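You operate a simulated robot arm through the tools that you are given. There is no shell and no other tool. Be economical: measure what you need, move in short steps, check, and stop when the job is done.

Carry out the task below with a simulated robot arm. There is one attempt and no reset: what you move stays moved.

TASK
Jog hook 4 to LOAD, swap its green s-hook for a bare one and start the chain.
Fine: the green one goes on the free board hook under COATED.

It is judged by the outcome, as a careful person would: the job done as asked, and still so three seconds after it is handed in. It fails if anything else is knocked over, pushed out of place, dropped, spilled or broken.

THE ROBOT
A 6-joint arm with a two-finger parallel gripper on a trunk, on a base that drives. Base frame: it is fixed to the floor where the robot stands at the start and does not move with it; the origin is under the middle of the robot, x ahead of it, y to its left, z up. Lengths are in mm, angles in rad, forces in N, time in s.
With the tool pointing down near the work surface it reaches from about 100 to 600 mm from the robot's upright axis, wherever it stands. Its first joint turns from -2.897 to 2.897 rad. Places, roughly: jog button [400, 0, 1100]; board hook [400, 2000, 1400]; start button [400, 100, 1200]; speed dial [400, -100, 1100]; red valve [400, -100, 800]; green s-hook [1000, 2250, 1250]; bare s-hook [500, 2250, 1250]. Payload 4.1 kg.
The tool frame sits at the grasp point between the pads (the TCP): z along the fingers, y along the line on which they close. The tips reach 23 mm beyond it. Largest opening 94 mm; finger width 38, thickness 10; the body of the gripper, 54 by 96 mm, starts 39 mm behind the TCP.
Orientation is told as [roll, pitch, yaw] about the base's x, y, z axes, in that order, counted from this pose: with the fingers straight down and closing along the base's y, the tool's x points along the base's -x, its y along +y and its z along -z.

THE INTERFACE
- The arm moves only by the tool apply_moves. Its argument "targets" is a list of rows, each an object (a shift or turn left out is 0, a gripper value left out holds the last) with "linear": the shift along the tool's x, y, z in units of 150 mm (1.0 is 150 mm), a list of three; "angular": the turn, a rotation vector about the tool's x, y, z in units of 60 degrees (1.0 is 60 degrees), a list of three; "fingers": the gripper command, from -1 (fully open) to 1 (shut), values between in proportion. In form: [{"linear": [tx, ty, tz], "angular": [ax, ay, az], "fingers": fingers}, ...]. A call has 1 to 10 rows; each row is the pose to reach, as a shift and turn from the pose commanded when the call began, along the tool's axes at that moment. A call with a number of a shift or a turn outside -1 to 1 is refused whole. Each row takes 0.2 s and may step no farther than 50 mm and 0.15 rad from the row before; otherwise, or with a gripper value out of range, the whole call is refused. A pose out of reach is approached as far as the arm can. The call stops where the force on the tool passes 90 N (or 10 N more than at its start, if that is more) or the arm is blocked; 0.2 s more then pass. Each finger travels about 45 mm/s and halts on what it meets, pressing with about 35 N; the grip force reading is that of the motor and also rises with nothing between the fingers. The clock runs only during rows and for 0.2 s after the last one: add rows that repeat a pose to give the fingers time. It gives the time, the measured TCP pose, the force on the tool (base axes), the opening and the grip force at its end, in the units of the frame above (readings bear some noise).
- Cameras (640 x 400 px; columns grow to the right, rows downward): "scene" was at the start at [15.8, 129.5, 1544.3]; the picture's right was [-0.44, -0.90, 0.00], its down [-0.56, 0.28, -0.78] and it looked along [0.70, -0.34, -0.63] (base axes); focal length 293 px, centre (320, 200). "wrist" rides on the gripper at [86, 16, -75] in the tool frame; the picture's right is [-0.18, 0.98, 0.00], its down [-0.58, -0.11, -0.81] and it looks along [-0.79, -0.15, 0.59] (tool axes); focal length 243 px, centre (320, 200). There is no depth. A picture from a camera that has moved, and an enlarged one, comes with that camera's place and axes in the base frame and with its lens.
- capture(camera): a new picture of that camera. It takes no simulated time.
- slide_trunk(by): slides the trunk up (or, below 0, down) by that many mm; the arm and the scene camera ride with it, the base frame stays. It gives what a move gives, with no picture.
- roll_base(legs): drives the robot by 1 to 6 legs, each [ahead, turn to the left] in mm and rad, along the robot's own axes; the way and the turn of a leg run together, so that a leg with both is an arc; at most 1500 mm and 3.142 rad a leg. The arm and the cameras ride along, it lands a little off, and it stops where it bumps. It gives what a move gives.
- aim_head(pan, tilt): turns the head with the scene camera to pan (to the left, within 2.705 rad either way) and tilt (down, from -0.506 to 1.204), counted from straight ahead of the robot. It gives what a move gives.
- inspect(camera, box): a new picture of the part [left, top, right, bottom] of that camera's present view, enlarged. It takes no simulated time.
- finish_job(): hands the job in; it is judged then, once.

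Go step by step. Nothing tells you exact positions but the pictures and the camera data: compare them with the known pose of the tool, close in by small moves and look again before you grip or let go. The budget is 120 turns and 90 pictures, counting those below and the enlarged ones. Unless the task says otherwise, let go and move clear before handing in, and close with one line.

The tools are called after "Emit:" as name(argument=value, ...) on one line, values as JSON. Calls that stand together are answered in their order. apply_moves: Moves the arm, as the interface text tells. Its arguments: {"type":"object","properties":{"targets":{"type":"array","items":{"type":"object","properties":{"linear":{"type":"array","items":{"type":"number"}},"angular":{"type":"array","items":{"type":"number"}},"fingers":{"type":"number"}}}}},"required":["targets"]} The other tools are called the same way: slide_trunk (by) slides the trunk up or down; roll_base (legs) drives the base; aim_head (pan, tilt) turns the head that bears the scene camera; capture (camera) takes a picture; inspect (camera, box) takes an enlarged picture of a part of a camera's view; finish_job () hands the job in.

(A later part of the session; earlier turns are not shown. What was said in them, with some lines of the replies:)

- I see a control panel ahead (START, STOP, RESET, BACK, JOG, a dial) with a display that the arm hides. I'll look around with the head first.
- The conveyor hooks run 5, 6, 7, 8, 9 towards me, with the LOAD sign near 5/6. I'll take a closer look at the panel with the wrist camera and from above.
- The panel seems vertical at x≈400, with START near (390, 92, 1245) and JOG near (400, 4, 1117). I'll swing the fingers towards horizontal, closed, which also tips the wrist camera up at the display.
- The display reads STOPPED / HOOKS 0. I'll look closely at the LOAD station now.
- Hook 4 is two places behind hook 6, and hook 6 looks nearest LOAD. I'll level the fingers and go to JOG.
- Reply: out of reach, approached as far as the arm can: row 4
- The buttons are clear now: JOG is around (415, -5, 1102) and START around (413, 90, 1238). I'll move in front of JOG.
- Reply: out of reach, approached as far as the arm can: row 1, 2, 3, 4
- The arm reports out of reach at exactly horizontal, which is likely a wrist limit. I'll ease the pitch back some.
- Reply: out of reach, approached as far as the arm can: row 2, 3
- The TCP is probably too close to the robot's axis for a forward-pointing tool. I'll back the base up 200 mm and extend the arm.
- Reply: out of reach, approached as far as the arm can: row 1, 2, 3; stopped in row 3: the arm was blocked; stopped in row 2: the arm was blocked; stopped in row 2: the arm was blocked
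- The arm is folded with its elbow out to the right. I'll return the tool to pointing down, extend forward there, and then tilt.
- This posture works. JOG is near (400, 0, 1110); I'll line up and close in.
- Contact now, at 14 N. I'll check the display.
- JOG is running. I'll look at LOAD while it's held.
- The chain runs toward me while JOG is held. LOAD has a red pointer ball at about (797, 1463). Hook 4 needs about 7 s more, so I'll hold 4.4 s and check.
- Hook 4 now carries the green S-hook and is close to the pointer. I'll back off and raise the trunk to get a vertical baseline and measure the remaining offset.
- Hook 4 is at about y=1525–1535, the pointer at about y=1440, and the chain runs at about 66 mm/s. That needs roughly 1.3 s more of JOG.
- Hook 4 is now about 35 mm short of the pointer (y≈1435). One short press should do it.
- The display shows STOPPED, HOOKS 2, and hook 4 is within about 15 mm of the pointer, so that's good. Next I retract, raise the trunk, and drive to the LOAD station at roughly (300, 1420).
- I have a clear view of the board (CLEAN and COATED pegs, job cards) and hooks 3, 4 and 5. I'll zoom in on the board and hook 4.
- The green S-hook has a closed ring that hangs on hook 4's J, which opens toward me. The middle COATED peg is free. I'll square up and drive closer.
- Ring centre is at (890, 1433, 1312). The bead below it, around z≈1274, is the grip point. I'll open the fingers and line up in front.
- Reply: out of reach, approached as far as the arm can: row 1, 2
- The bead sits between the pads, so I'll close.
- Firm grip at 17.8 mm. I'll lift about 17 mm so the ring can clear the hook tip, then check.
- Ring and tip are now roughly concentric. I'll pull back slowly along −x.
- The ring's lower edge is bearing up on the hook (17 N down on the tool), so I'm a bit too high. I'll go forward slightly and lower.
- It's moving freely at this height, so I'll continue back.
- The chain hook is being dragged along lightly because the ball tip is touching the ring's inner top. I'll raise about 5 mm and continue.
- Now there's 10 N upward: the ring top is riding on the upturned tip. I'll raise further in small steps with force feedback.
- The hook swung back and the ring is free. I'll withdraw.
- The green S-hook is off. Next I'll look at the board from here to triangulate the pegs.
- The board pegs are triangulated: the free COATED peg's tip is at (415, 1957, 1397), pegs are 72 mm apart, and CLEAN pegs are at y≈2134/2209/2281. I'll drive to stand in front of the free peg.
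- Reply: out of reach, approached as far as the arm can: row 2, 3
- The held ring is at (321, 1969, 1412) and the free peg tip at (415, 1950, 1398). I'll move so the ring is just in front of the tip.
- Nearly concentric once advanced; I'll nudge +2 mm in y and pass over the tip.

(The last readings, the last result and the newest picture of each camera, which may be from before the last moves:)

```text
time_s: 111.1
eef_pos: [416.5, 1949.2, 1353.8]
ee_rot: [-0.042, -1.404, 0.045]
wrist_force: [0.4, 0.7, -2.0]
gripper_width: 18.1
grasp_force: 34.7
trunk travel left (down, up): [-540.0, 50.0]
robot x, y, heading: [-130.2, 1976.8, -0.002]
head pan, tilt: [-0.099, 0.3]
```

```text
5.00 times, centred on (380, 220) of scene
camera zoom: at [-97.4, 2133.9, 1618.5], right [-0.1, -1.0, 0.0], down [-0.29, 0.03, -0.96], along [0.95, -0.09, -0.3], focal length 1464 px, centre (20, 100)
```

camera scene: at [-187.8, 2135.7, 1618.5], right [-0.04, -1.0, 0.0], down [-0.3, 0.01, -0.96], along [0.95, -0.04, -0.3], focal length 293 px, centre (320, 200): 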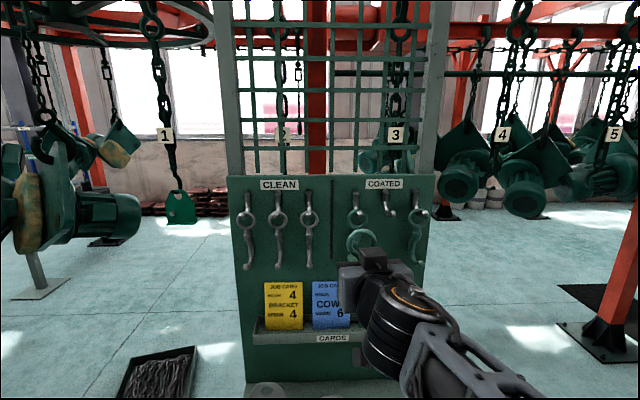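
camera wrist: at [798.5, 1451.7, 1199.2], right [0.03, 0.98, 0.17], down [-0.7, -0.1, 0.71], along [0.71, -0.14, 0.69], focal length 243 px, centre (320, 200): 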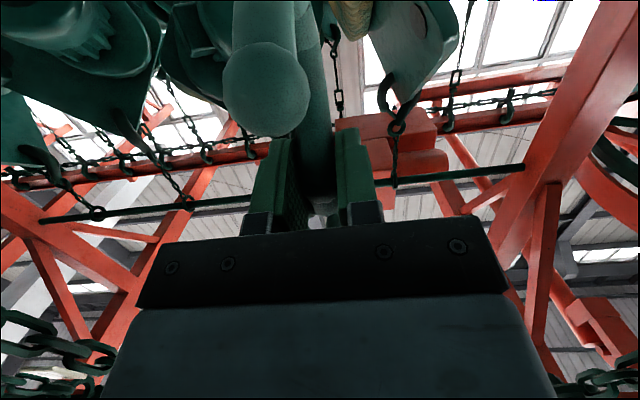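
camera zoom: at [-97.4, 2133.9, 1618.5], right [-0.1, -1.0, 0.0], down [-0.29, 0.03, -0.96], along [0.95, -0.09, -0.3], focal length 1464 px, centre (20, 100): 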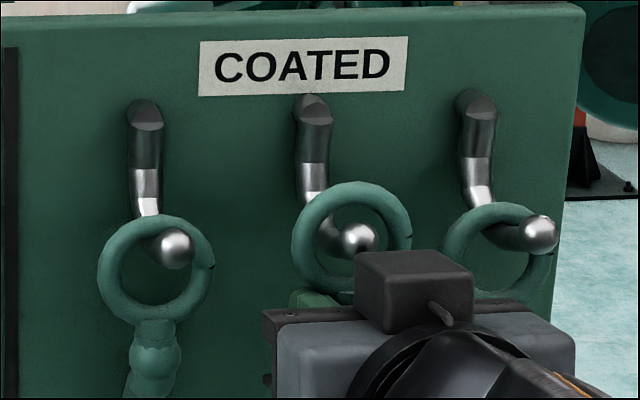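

The ring is over the tip. Now inward and down to the resting point.

Emit:
apply_moves(targets=[{"linear": [0.005, 0, 0.07], "fingers": 1}, {"linear": [0.025, 0, 0.135], "fingers": 1}])

Emit:
apply_moves(targets=[{"linear": [0.035, 0, 0.006], "fingers": 1}, {"linear": [0.07, 0, 0.012], "fingers": 1}])

Emit:
inspect(camera="scene", box=[320, 180, 440, 260])

```text
time_s: 111.7
eef_pos: [436.1, 1948.1, 1347.9]
ee_rot: [-0.046, -1.405, 0.046]
wrist_force: [0.4, 0.0, -1.1]
gripper_width: 18.2
grasp_force: 34.8
trunk travel left (down, up): [-540.0, 50.0]
robot x, y, heading: [-128.3, 1976.4, -0.001]
head pan, tilt: [-0.099, 0.3]
```

```text
time_s: 112.3
eef_pos: [435.9, 1947.0, 1338.7]
ee_rot: [-0.044, -1.406, 0.047]
wrist_force: [1.3, -0.4, -1.5]
gripper_width: 18.2
grasp_force: 35.5
trunk travel left (down, up): [-540.0, 50.0]
robot x, y, heading: [-131.7, 1975.4, -0.003]
head pan, tilt: [-0.099, 0.3]
```

```text
5.00 times, centred on (380, 220) of scene
camera zoom: at [-97.7, 2133.9, 1618.5], right [-0.1, -1.0, 0.0], down [-0.29, 0.03, -0.96], along [0.95, -0.09, -0.3], focal length 1464 px, centre (20, 100)
```

zoom: 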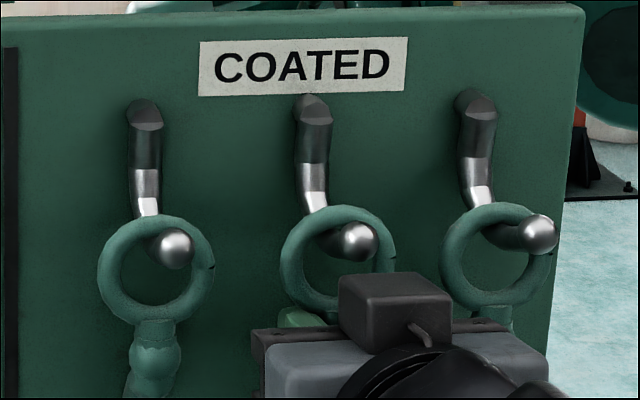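

Its position matches how its neighbours hang. I'll lower a touch, open modestly and withdraw.

Emit:
apply_moves(targets=[{"linear": [0.015, 0, 0.002], "fingers": 1}, {"linear": [0.015, 0, 0.002], "fingers": 0.1}, {"linear": [0.015, 0, 0.002], "fingers": 0.1}, {"linear": [0.015, 0, 0.002], "fingers": 0.1}, {"linear": [0.015, 0, 0.002], "fingers": 0.1}])

Emit:
apply_moves(targets=[{"linear": [0.01, 0, -0.1], "fingers": 0.1}, {"linear": [0.03, 0, -0.25], "fingers": 0.1}, {"linear": [0.06, 0, -0.5], "fingers": 0.1}, {"linear": [0.09, 0, -0.7], "fingers": 0.1}])

Emit:
inspect(camera="scene", box=[220, 160, 460, 300])

```text
time_s: 113.5
eef_pos: [435.1, 1946.9, 1335.8]
ee_rot: [-0.043, -1.404, 0.044]
wrist_force: [0.4, -0.1, 0.0]
gripper_width: 42.3
grasp_force: 0.0
trunk travel left (down, up): [-540.0, 50.0]
robot x, y, heading: [-131.8, 1973.7, 0.002]
head pan, tilt: [-0.099, 0.3]
```

```text
time_s: 114.5
eef_pos: [329.7, 1947.5, 1339.2]
ee_rot: [-0.045, -1.405, 0.046]
wrist_force: [-0.6, 0.7, 0.3]
gripper_width: 42.3
grasp_force: 0.1
trunk travel left (down, up): [-540.0, 50.0]
robot x, y, heading: [-129.4, 1973.6, -0.002]
head pan, tilt: [-0.099, 0.3]
```

```text
2.67 times, centred on (340, 230) of scene
camera zoom: at [-98.6, 2133.9, 1618.5], right [-0.1, -1.0, 0.0], down [-0.29, 0.03, -0.96], along [0.95, -0.09, -0.3], focal length 781 px, centre (267, 120)
```

zoom: 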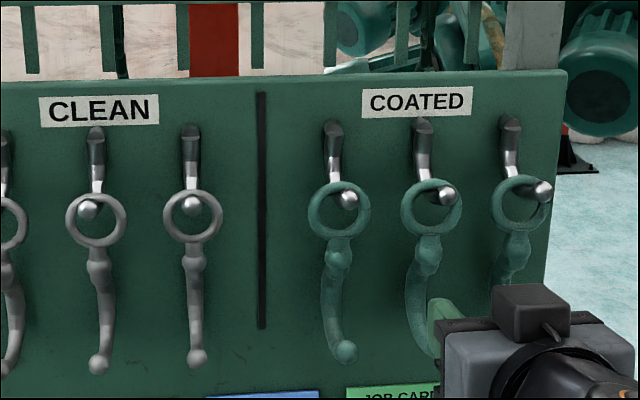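

The green S-hook hangs on the free COATED peg. Next is the rightmost bare one at (447, 2135), with its bead at z≈1337. I'll slide across at standoff.

Emit:
apply_moves(targets=[{"linear": [0, 0.2, 0], "fingers": 0.1}, {"linear": [0, 0.4, 0], "fingers": 0.1}, {"linear": [0, 0.6, 0], "fingers": 0.1}, {"linear": [0, 0.8, 0], "fingers": 0.1}, {"linear": [0, 1.0, 0], "fingers": 0.1}])

Emit:
apply_moves(targets=[{"linear": [0, 0.13, 0.1], "fingers": 0.1}, {"linear": [0, 0.26, 0.2], "fingers": 0.1}])

Emit:
capture(camera="wrist")

```text
time_s: 115.7
eef_pos: [327.1, 2096.8, 1337.6]
ee_rot: [-0.043, -1.408, 0.046]
wrist_force: [-0.5, -0.5, -0.1]
gripper_width: 42.4
grasp_force: 0.1
out of reach, approached as far as the arm can: row 1, 2, 3
trunk travel left (down, up): [-540.0, 50.0]
robot x, y, heading: [-129.0, 1978.3, -0.0]
head pan, tilt: [-0.099, 0.3]
```

```text
time_s: 116.3
eef_pos: [358.4, 2138.4, 1331.6]
ee_rot: [-0.047, -1.406, 0.048]
wrist_force: [0.4, 0.4, -0.2]
gripper_width: 42.2
grasp_force: 0.0
trunk travel left (down, up): [-540.0, 50.0]
robot x, y, heading: [-129.7, 1979.0, 0.0]
head pan, tilt: [-0.099, 0.3]
```

```text
20 pictures are left
camera wrist: at [270.2, 2153.2, 1258.8], right [0.03, 0.98, 0.17], down [-0.7, -0.1, 0.71], along [0.71, -0.14, 0.69], focal length 243 px, centre (320, 200)
```

wrist: 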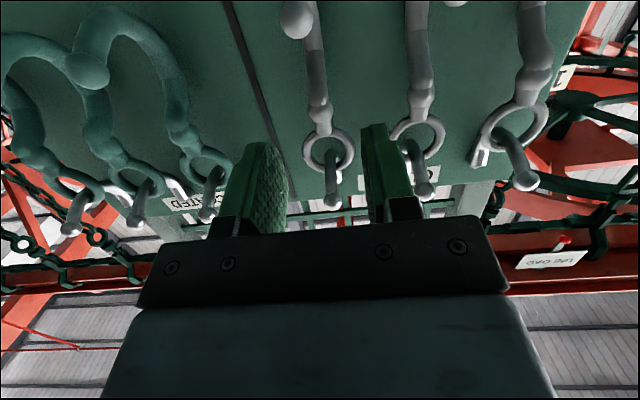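

Emit:
apply_moves(targets=[{"linear": [-0.06, -0.027, 0.1], "fingers": 0.1}, {"linear": [-0.08, -0.027, 0.25], "fingers": 0.1}, {"linear": [-0.11, -0.027, 0.42], "fingers": 0.1}, {"linear": [-0.128, -0.027, 0.54], "fingers": 0.1}])

Emit:
inspect(camera="wrist", box=[200, 40, 440, 240])

```text
time_s: 117.3
eef_pos: [440.4, 2132.5, 1339.1]
ee_rot: [-0.046, -1.406, 0.048]
wrist_force: [0.4, 0.1, 0.2]
gripper_width: 42.5
grasp_force: 0.0
trunk travel left (down, up): [-540.0, 50.0]
robot x, y, heading: [-132.8, 1977.4, -0.001]
head pan, tilt: [-0.099, 0.3]
```

```text
2.00 times, centred on (320, 140) of wrist
camera zoom: at [352.9, 2148.3, 1264.6], right [0.03, 0.98, 0.17], down [-0.7, -0.1, 0.71], along [0.71, -0.14, 0.68], focal length 485 px, centre (320, 320)
```

zoom: 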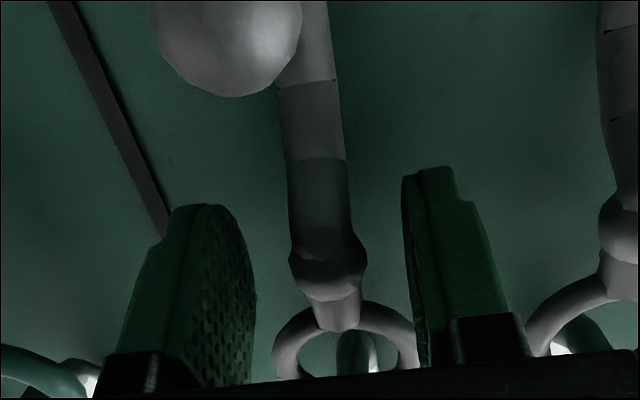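

Emit:
apply_moves(targets=[{"fingers": 1}, {"fingers": 1}, {"fingers": 1}, {"fingers": 1}, {"linear": [-0.03, 0, -0.005], "fingers": 1}, {"linear": [-0.06, 0, -0.011], "fingers": 1}, {"linear": [-0.085, 0, -0.08], "fingers": 1}, {"linear": [-0.08, 0, -0.15], "fingers": 1}])

Emit:
inspect(camera="scene", box=[240, 180, 360, 260])

```text
time_s: 119.1
eef_pos: [420.4, 2133.4, 1353.7]
ee_rot: [-0.044, -1.405, 0.046]
wrist_force: [0.1, 0.4, -2.1]
gripper_width: 15.2
grasp_force: 35.1
trunk travel left (down, up): [-540.0, 50.0]
robot x, y, heading: [-129.5, 1978.9, -0.002]
head pan, tilt: [-0.099, 0.3]
```

```text
5.00 times, centred on (300, 220) of scene
camera zoom: at [-98.0, 2133.9, 1618.5], right [-0.1, -1.0, 0.0], down [-0.29, 0.03, -0.96], along [0.95, -0.09, -0.3], focal length 1464 px, centre (420, 100)
```

zoom: 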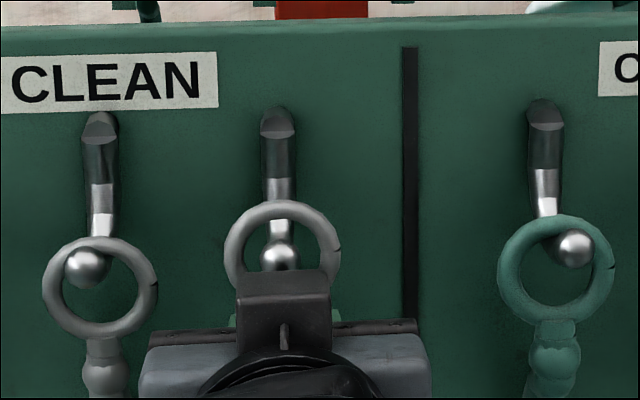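

Emit:
apply_moves(targets=[{"linear": [-0.03, 0.01, -0.005], "fingers": 1}, {"linear": [-0.022, 0.01, -0.08], "fingers": 1}, {"linear": [-0.01, 0.01, -0.16], "fingers": 1}, {"linear": [0.005, 0.01, -0.25], "fingers": 1}])

Emit:
inspect(camera="scene", box=[240, 180, 360, 260])

```text
time_s: 120.1
eef_pos: [382.1, 2135.2, 1358.7]
ee_rot: [-0.043, -1.405, 0.044]
wrist_force: [0.1, 0.2, -0.6]
gripper_width: 14.8
grasp_force: 35.0
trunk travel left (down, up): [-540.0, 50.0]
robot x, y, heading: [-129.0, 1974.7, 0.002]
head pan, tilt: [-0.099, 0.3]
```

```text
5.00 times, centred on (300, 220) of scene
camera zoom: at [-98.1, 2133.9, 1618.5], right [-0.1, -1.0, 0.0], down [-0.29, 0.03, -0.96], along [0.95, -0.09, -0.3], focal length 1464 px, centre (420, 100)
```

zoom: 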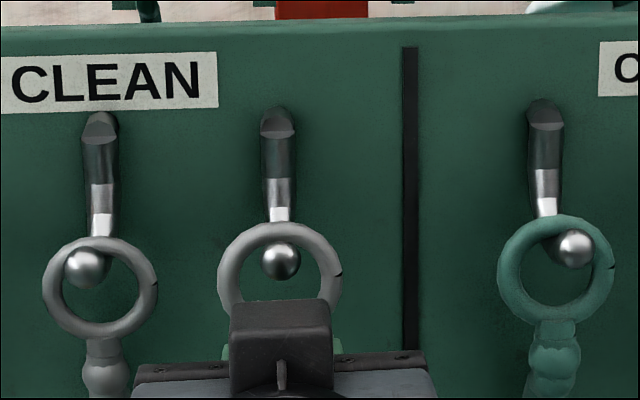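

The bare one is free. I'll withdraw, bring the arm in, and drive back to LOAD.

Emit:
apply_moves(targets=[{"linear": [0.02, 0, -0.15], "fingers": 1}, {"linear": [0.05, 0, -0.35], "fingers": 1}, {"linear": [0.05, -0.2, -0.35], "fingers": 1}, {"linear": [0.05, -0.4, -0.35], "fingers": 1}, {"linear": [0.05, -0.6, -0.35], "fingers": 1}, {"linear": [0.05, -0.7, -0.35], "fingers": 1}])

Emit:
roll_base(legs=[[-80, 0], [0, -1.571], [580, 0], [0, 1.571]])

```text
time_s: 121.5
eef_pos: [329.7, 2029.4, 1360.8]
ee_rot: [-0.047, -1.407, 0.049]
wrist_force: [-0.5, 0.6, -2.4]
gripper_width: 15.1
grasp_force: 34.7
trunk travel left (down, up): [-540.0, 50.0]
robot x, y, heading: [-129.0, 1979.7, 0.0]
head pan, tilt: [-0.099, 0.3]
```

```text
time_s: 133.2
eef_pos: [250.4, 1444.4, 1359.3]
ee_rot: [-0.043, -1.404, 0.071]
wrist_force: [0.7, -0.3, -1.4]
gripper_width: 14.8
grasp_force: 34.8
trunk travel left (down, up): [-540.0, 50.0]
robot x, y, heading: [-207.3, 1379.6, 0.024]
head pan, tilt: [-0.099, 0.3]
```

Emit:
roll_base(legs=[[0, -0.025], [480, 0]])

Emit:
aim_head(pan=-0.1, tilt=0.45)

Emit:
inspect(camera="scene", box=[284, 110, 404, 210])

Emit:
capture(camera="wrist")

```text
time_s: 136.4
eef_pos: [729.8, 1420.0, 1359.8]
ee_rot: [-0.044, -1.406, 0.027]
wrist_force: [-0.3, -0.6, -1.0]
gripper_width: 14.9
grasp_force: 35.0
trunk travel left (down, up): [-540.0, 50.0]
robot x, y, heading: [270.9, 1375.6, -0.02]
head pan, tilt: [-0.099, 0.3]
```

```text
time_s: 137.1
eef_pos: [731.1, 1419.9, 1359.9]
ee_rot: [-0.045, -1.405, 0.026]
wrist_force: [-0.1, -0.4, -2.2]
gripper_width: 14.9
grasp_force: 35.5
trunk travel left (down, up): [-540.0, 50.0]
robot x, y, heading: [270.6, 1374.8, -0.019]
head pan, tilt: [-0.099, 0.45]
```

```text
4.00 times, centred on (344, 160) of scene
camera zoom: at [303.8, 1532.2, 1604.6], right [-0.12, -0.99, 0.0], down [-0.43, 0.05, -0.9], along [0.89, -0.11, -0.43], focal length 1171 px, centre (224, 360)
```

zoom: 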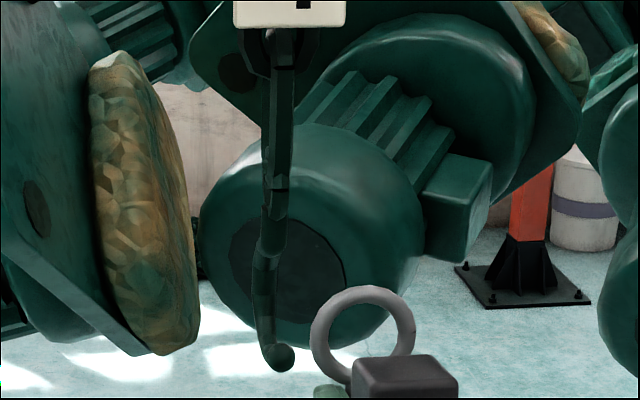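

```text
15 pictures are left
camera wrist: at [642.8, 1437.7, 1286.2], right [0.05, 0.98, 0.17], down [-0.7, -0.09, 0.71], along [0.71, -0.16, 0.69], focal length 243 px, centre (320, 200)
```

wrist: 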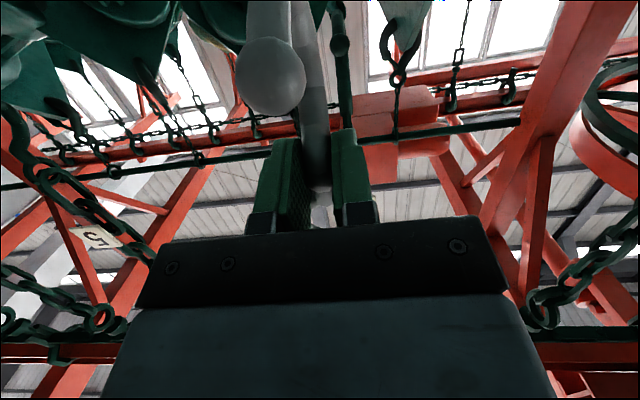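

The hook tip is at (863, 1434, 1334). I'll lower the trunk 65 mm and bring the ring just ahead of the tip.

Emit:
slide_trunk(by=-65)

Emit:
apply_moves(targets=[{"linear": [-0.03, 0.03, 0.2], "fingers": 1}, {"linear": [-0.06, 0.06, 0.4], "fingers": 1}, {"linear": [-0.1, 0.093, 0.6], "fingers": 1}])

Emit:
inspect(camera="scene", box=[294, 120, 394, 190])

```text
time_s: 138.1
eef_pos: [730.8, 1419.6, 1295.4]
ee_rot: [-0.043, -1.403, 0.026]
wrist_force: [0.0, 0.0, -1.8]
gripper_width: 15.1
grasp_force: 34.4
trunk travel left (down, up): [-475.0, 115.0]
robot x, y, heading: [273.3, 1373.6, -0.017]
head pan, tilt: [-0.099, 0.45]
```

```text
time_s: 138.9
eef_pos: [823.0, 1431.4, 1294.2]
ee_rot: [-0.042, -1.405, 0.024]
wrist_force: [0.4, 1.0, -1.2]
gripper_width: 15.0
grasp_force: 34.7
trunk travel left (down, up): [-475.0, 115.0]
robot x, y, heading: [270.5, 1375.2, -0.02]
head pan, tilt: [-0.099, 0.45]
```

```text
5.71 times, centred on (344, 155) of scene
camera zoom: at [304.1, 1532.3, 1539.5], right [-0.12, -0.99, 0.0], down [-0.43, 0.05, -0.9], along [0.89, -0.11, -0.44], focal length 1673 px, centre (183, 457)
```

zoom: 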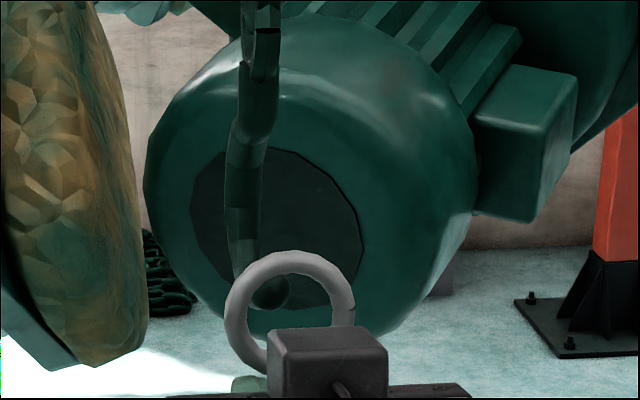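

Emit:
apply_moves(targets=[{"linear": [0.01, 0.012, 0.09], "fingers": 1}, {"linear": [-0.0, 0.014, 0.18], "fingers": 1}, {"linear": [-0.008, 0.015, 0.24], "fingers": 1}])

Emit:
inspect(camera="scene", box=[294, 120, 394, 190])

```text
time_s: 139.7
eef_pos: [858.0, 1434.5, 1290.6]
ee_rot: [-0.042, -1.406, 0.023]
wrist_force: [0.4, -0.8, -1.3]
gripper_width: 14.8
grasp_force: 35.1
trunk travel left (down, up): [-475.0, 115.0]
robot x, y, heading: [270.9, 1375.8, -0.018]
head pan, tilt: [-0.099, 0.45]
```

```text
5.71 times, centred on (344, 155) of scene
camera zoom: at [303.8, 1532.2, 1539.6], right [-0.12, -0.99, 0.0], down [-0.43, 0.05, -0.9], along [0.89, -0.11, -0.44], focal length 1673 px, centre (183, 457)
```

zoom: 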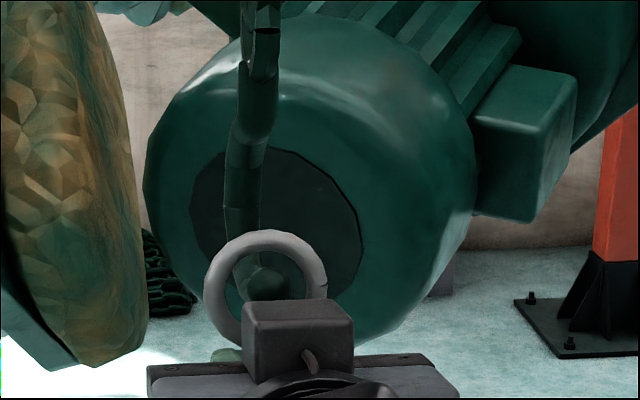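

Aligned around the tip. I'll follow the hook curve inward and down.

Emit:
apply_moves(targets=[{"linear": [0.01, 0.003, 0.06], "fingers": 1}, {"linear": [0.032, 0.003, 0.13], "fingers": 1}, {"linear": [0.055, 0.003, 0.17], "fingers": 1}])

Emit:
inspect(camera="scene", box=[294, 120, 394, 190])

```text
time_s: 140.5
eef_pos: [881.0, 1431.9, 1276.7]
ee_rot: [-0.043, -1.405, 0.025]
wrist_force: [-0.2, 0.1, -1.4]
gripper_width: 15.0
grasp_force: 35.0
trunk travel left (down, up): [-475.0, 115.0]
robot x, y, heading: [271.1, 1374.9, -0.018]
head pan, tilt: [-0.099, 0.45]
```

```text
5.71 times, centred on (344, 155) of scene
camera zoom: at [303.9, 1532.2, 1539.6], right [-0.12, -0.99, 0.0], down [-0.43, 0.05, -0.9], along [0.89, -0.11, -0.44], focal length 1673 px, centre (183, 457)
```

zoom: 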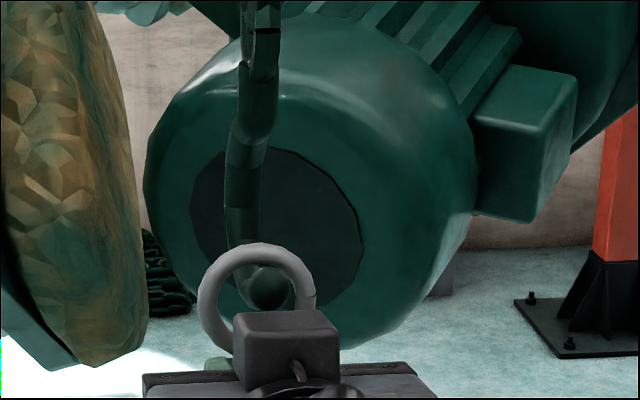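

Emit:
apply_moves(targets=[{"linear": [0.025, 0.003, 0.03], "fingers": 1}, {"linear": [0.05, 0.003, 0.035], "fingers": 1}])

Emit:
inspect(camera="scene", box=[294, 120, 394, 190])

```text
time_s: 141.1
eef_pos: [884.0, 1434.9, 1269.9]
ee_rot: [-0.042, -1.407, 0.026]
wrist_force: [0.0, 0.0, -1.7]
gripper_width: 15.1
grasp_force: 35.0
trunk travel left (down, up): [-475.0, 115.0]
robot x, y, heading: [269.4, 1374.0, -0.017]
head pan, tilt: [-0.099, 0.45]
```

```text
5.71 times, centred on (344, 155) of scene
camera zoom: at [303.9, 1532.3, 1539.6], right [-0.12, -0.99, 0.0], down [-0.43, 0.05, -0.9], along [0.89, -0.11, -0.44], focal length 1673 px, centre (183, 457)
```

zoom: 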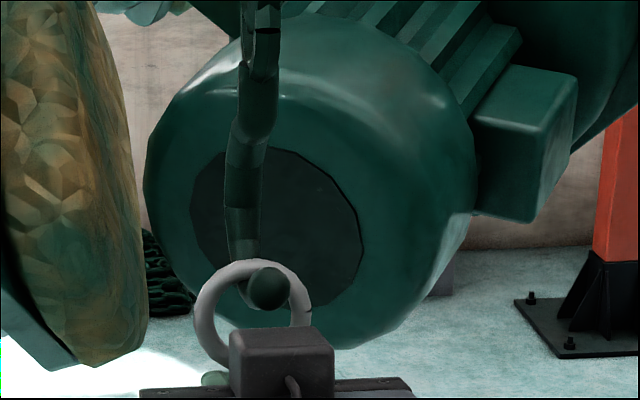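

The ball is clearly in front of the ring, so it's on the hook. I'll ease down and release.

Emit:
apply_moves(targets=[{"linear": [0.015, 0, 0.002], "fingers": 1}, {"linear": [0.015, 0, 0.002], "fingers": 0.6}, {"linear": [0.015, 0, 0.002], "fingers": 0.1}, {"linear": [0.015, 0, 0.002], "fingers": -0.1}, {"linear": [0.015, 0, 0.002], "fingers": -0.1}, {"linear": [0.015, 0, 0.002], "fingers": -0.1}])

Emit:
apply_moves(targets=[{"linear": [0.01, 0, -0.1], "fingers": -0.1}, {"linear": [0.03, 0, -0.25], "fingers": -0.1}, {"linear": [0.06, 0, -0.5], "fingers": -0.1}, {"linear": [0.09, 0, -0.75], "fingers": -0.1}, {"linear": [0.12, 0, -1.0], "fingers": -0.1}])

Emit:
capture(camera="scene")

```text
time_s: 142.5
eef_pos: [883.3, 1433.7, 1267.0]
ee_rot: [-0.044, -1.405, 0.026]
wrist_force: [-0.1, -0.7, 0.0]
gripper_width: 51.6
grasp_force: 0.0
trunk travel left (down, up): [-475.0, 115.0]
robot x, y, heading: [266.3, 1371.2, -0.022]
head pan, tilt: [-0.099, 0.45]
```

```text
time_s: 143.7
eef_pos: [734.7, 1437.8, 1274.4]
ee_rot: [-0.049, -1.404, 0.03]
wrist_force: [0.3, 0.0, -0.1]
gripper_width: 52.0
grasp_force: 0.1
trunk travel left (down, up): [-475.0, 115.0]
robot x, y, heading: [271.6, 1373.3, -0.017]
head pan, tilt: [-0.099, 0.45]
```

```text
10 pictures are left
camera scene: at [303.4, 1532.1, 1539.6], right [-0.12, -0.99, 0.0], down [-0.43, 0.05, -0.9], along [0.89, -0.11, -0.43], focal length 293 px, centre (320, 200)
```

scene: 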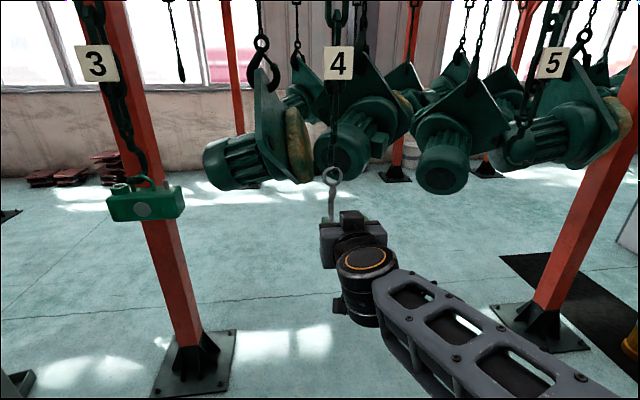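

The bare S-hook is hanging on hook 4. I'll return to the panel.

Emit:
apply_moves(targets=[{"linear": [0, 0, 0], "fingers": 1}, {"linear": [0, 0, 0], "fingers": 1}, {"linear": [0, 0, 0], "fingers": 1}, {"linear": [0, 0, 0], "fingers": 1}])

Emit:
roll_base(legs=[[-530, 0], [0, -1.553], [1390, 0], [0, 1.571]])

Emit:
slide_trunk(by=-35)

```text
time_s: 144.7
eef_pos: [734.0, 1438.1, 1273.9]
ee_rot: [-0.043, -1.407, 0.026]
wrist_force: [-0.1, -0.4, 0.5]
gripper_width: 0.0
grasp_force: 34.8
trunk travel left (down, up): [-475.0, 115.0]
robot x, y, heading: [269.6, 1375.3, -0.018]
head pan, tilt: [-0.099, 0.45]
```

```text
time_s: 161.7
eef_pos: [225.9, 107.1, 1275.5]
ee_rot: [-0.043, -1.404, 0.05]
wrist_force: [-0.3, 0.9, -0.6]
gripper_width: 0.0
grasp_force: 35.0
trunk travel left (down, up): [-475.0, 115.0]
robot x, y, heading: [-234.1, 32.5, 0.002]
head pan, tilt: [-0.099, 0.45]
```

```text
time_s: 162.4
eef_pos: [224.0, 107.9, 1240.1]
ee_rot: [-0.045, -1.406, 0.049]
wrist_force: [0.0, -0.2, 0.3]
gripper_width: 0.0
grasp_force: 34.8
trunk travel left (down, up): [-440.0, 150.0]
robot x, y, heading: [-232.6, 35.5, 0.005]
head pan, tilt: [-0.099, 0.45]
```

Emit:
roll_base(legs=[[40, 0]])

Emit:
apply_moves(targets=[{"linear": [-0.02, -0.03, 0.15], "fingers": 1}, {"linear": [-0.04, -0.06, 0.3], "fingers": 1}, {"linear": [-0.08, -0.1, 0.5], "fingers": 1}])

Emit:
capture(camera="wrist")

```text
time_s: 163.3
eef_pos: [267.7, 108.3, 1238.3]
ee_rot: [-0.044, -1.404, 0.049]
wrist_force: [1.1, -0.6, -0.3]
gripper_width: 0.0
grasp_force: 35.1
trunk travel left (down, up): [-440.0, 150.0]
robot x, y, heading: [-196.3, 37.6, 0.003]
head pan, tilt: [-0.099, 0.45]
```

```text
time_s: 164.1
eef_pos: [342.8, 92.6, 1239.2]
ee_rot: [-0.045, -1.405, 0.045]
wrist_force: [0.2, -0.5, 0.1]
gripper_width: 0.1
grasp_force: 35.4
trunk travel left (down, up): [-440.0, 150.0]
robot x, y, heading: [-194.1, 34.8, 0.002]
head pan, tilt: [-0.099, 0.45]
```

```text
9 pictures are left
camera wrist: at [254.9, 108.1, 1165.1], right [0.03, 0.98, 0.17], down [-0.7, -0.11, 0.71], along [0.72, -0.14, 0.68], focal length 243 px, centre (320, 200)
```

wrist: 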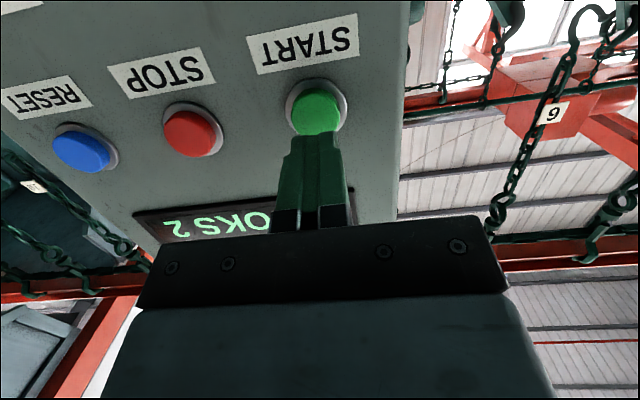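

START lines up laterally. I'll lower about 12 mm and approach.

Emit:
apply_moves(targets=[{"linear": [0.06, 0, 0.06], "fingers": 1}, {"linear": [0.052, 0, 0.19], "fingers": 1}])

Emit:
inspect(camera="wrist", box=[220, 40, 420, 240])

```text
time_s: 164.7
eef_pos: [370.1, 91.4, 1227.0]
ee_rot: [-0.042, -1.404, 0.047]
wrist_force: [0.0, 1.1, -0.4]
gripper_width: 0.0
grasp_force: 35.0
trunk travel left (down, up): [-440.0, 150.0]
robot x, y, heading: [-196.3, 32.0, 0.004]
head pan, tilt: [-0.099, 0.45]
```

```text
2.00 times, centred on (320, 140) of wrist
camera zoom: at [283.3, 107.9, 1152.9], right [0.03, 0.98, 0.17], down [-0.7, -0.11, 0.71], along [0.72, -0.14, 0.68], focal length 485 px, centre (320, 320)
```

zoom: 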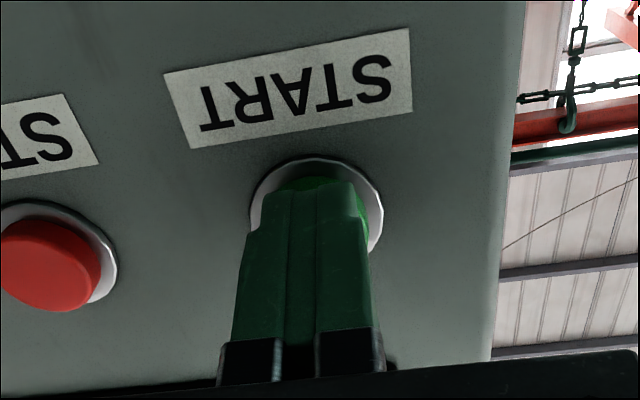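

Well aligned. I'll press START and back off.

Emit:
apply_moves(targets=[{"linear": [0, 0, 0.04], "fingers": 1}, {"linear": [0, 0, 0.07], "fingers": 1}, {"linear": [0, 0, 0.1], "fingers": 1}, {"linear": [0, 0, 0.1], "fingers": 1}])

Emit:
inspect(camera="scene", box=[200, 0, 520, 200])

```text
time_s: 165.7
eef_pos: [382.1, 92.3, 1224.3]
ee_rot: [-0.045, -1.406, 0.051]
wrist_force: [-16.5, -0.2, 0.9]
gripper_width: 0.1
grasp_force: 35.4
trunk travel left (down, up): [-440.0, 150.0]
robot x, y, heading: [-197.4, 35.7, 0.002]
head pan, tilt: [-0.099, 0.45]
```

```text
2.00 times, centred on (360, 100) of scene
camera zoom: at [-168.9, 192.5, 1504.7], right [-0.1, -1.0, 0.0], down [-0.43, 0.04, -0.9], along [0.9, -0.09, -0.43], focal length 586 px, centre (240, 400)
```

zoom: 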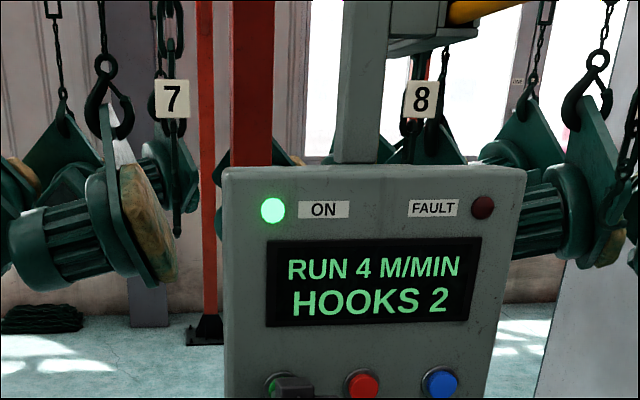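

The panel shows RUN 4 M/MIN with ON lit and no FAULT, which matches the hook 4 job card. I'll back off and confirm it keeps running.

Emit:
apply_moves(targets=[{"linear": [0, 0, -0.2], "fingers": 1}, {"linear": [0.02, 0, -0.45], "fingers": 1}, {"linear": [0.02, 0, -0.6], "fingers": 1}])

Emit:
aim_head(pan=-0.1, tilt=0.4)

Emit:
capture(camera="scene")

Emit:
aim_head(pan=0.85, tilt=0.1)

Emit:
inspect(camera="scene", box=[140, 40, 540, 290])

```text
time_s: 166.5
eef_pos: [294.6, 93.9, 1236.3]
ee_rot: [-0.044, -1.405, 0.051]
wrist_force: [-0.3, -0.2, -0.2]
gripper_width: 0.3
grasp_force: 34.8
trunk travel left (down, up): [-440.0, 150.0]
robot x, y, heading: [-196.1, 30.2, 0.004]
head pan, tilt: [-0.099, 0.45]
```

```text
time_s: 167.2
eef_pos: [295.8, 93.6, 1236.2]
ee_rot: [-0.046, -1.404, 0.05]
wrist_force: [-0.2, -0.7, -0.3]
gripper_width: 0.0
grasp_force: 35.3
trunk travel left (down, up): [-440.0, 150.0]
robot x, y, heading: [-196.6, 39.4, 0.001]
head pan, tilt: [-0.099, 0.4]
```

```text
6 pictures are left
camera scene: at [-165.1, 192.5, 1509.2], right [-0.1, -1.0, 0.0], down [-0.39, 0.04, -0.92], along [0.92, -0.09, -0.39], focal length 293 px, centre (320, 200)
```

scene: 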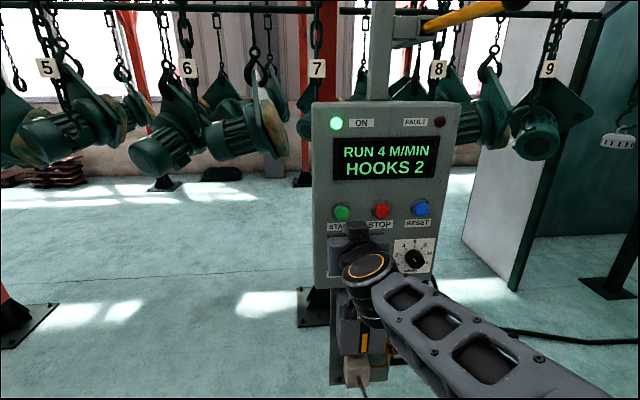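

```text
time_s: 168.4
eef_pos: [294.8, 93.1, 1236.4]
ee_rot: [-0.044, -1.404, 0.048]
wrist_force: [-0.3, -0.7, -0.3]
gripper_width: 0.0
grasp_force: 35.0
trunk travel left (down, up): [-440.0, 150.0]
robot x, y, heading: [-191.0, 32.9, 0.001]
head pan, tilt: [0.85, 0.099]
```

```text
1.60 times, centred on (340, 165) of scene
camera zoom: at [-196.7, 270.7, 1537.1], right [0.75, -0.66, 0.0], down [-0.07, -0.07, -0.99], along [0.65, 0.75, -0.1], focal length 468 px, centre (288, 256)
```

zoom: 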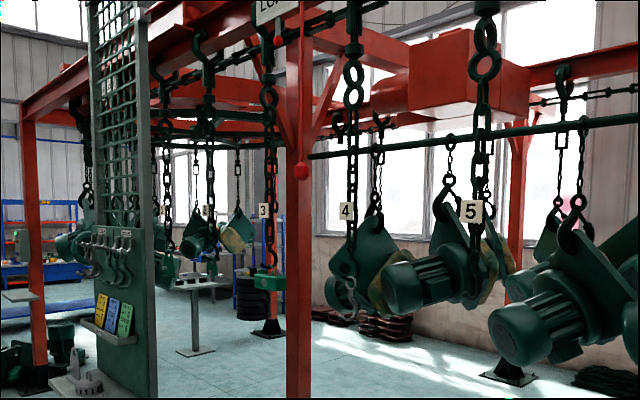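

The chain is running at 4 m/min and hook 4 is carrying the bare S-hook. The green one is on the COATED peg and the arm is clear, so I'm handing in.

Emit:
finish_job()

```text
The job is handed in.
```

The job is done: I jogged hook 4 to LOAD (within about 15 mm of the pointer), hung its green S-hook on the free COATED peg, fitted a bare one, and started the chain, which is running at 4 m/min.
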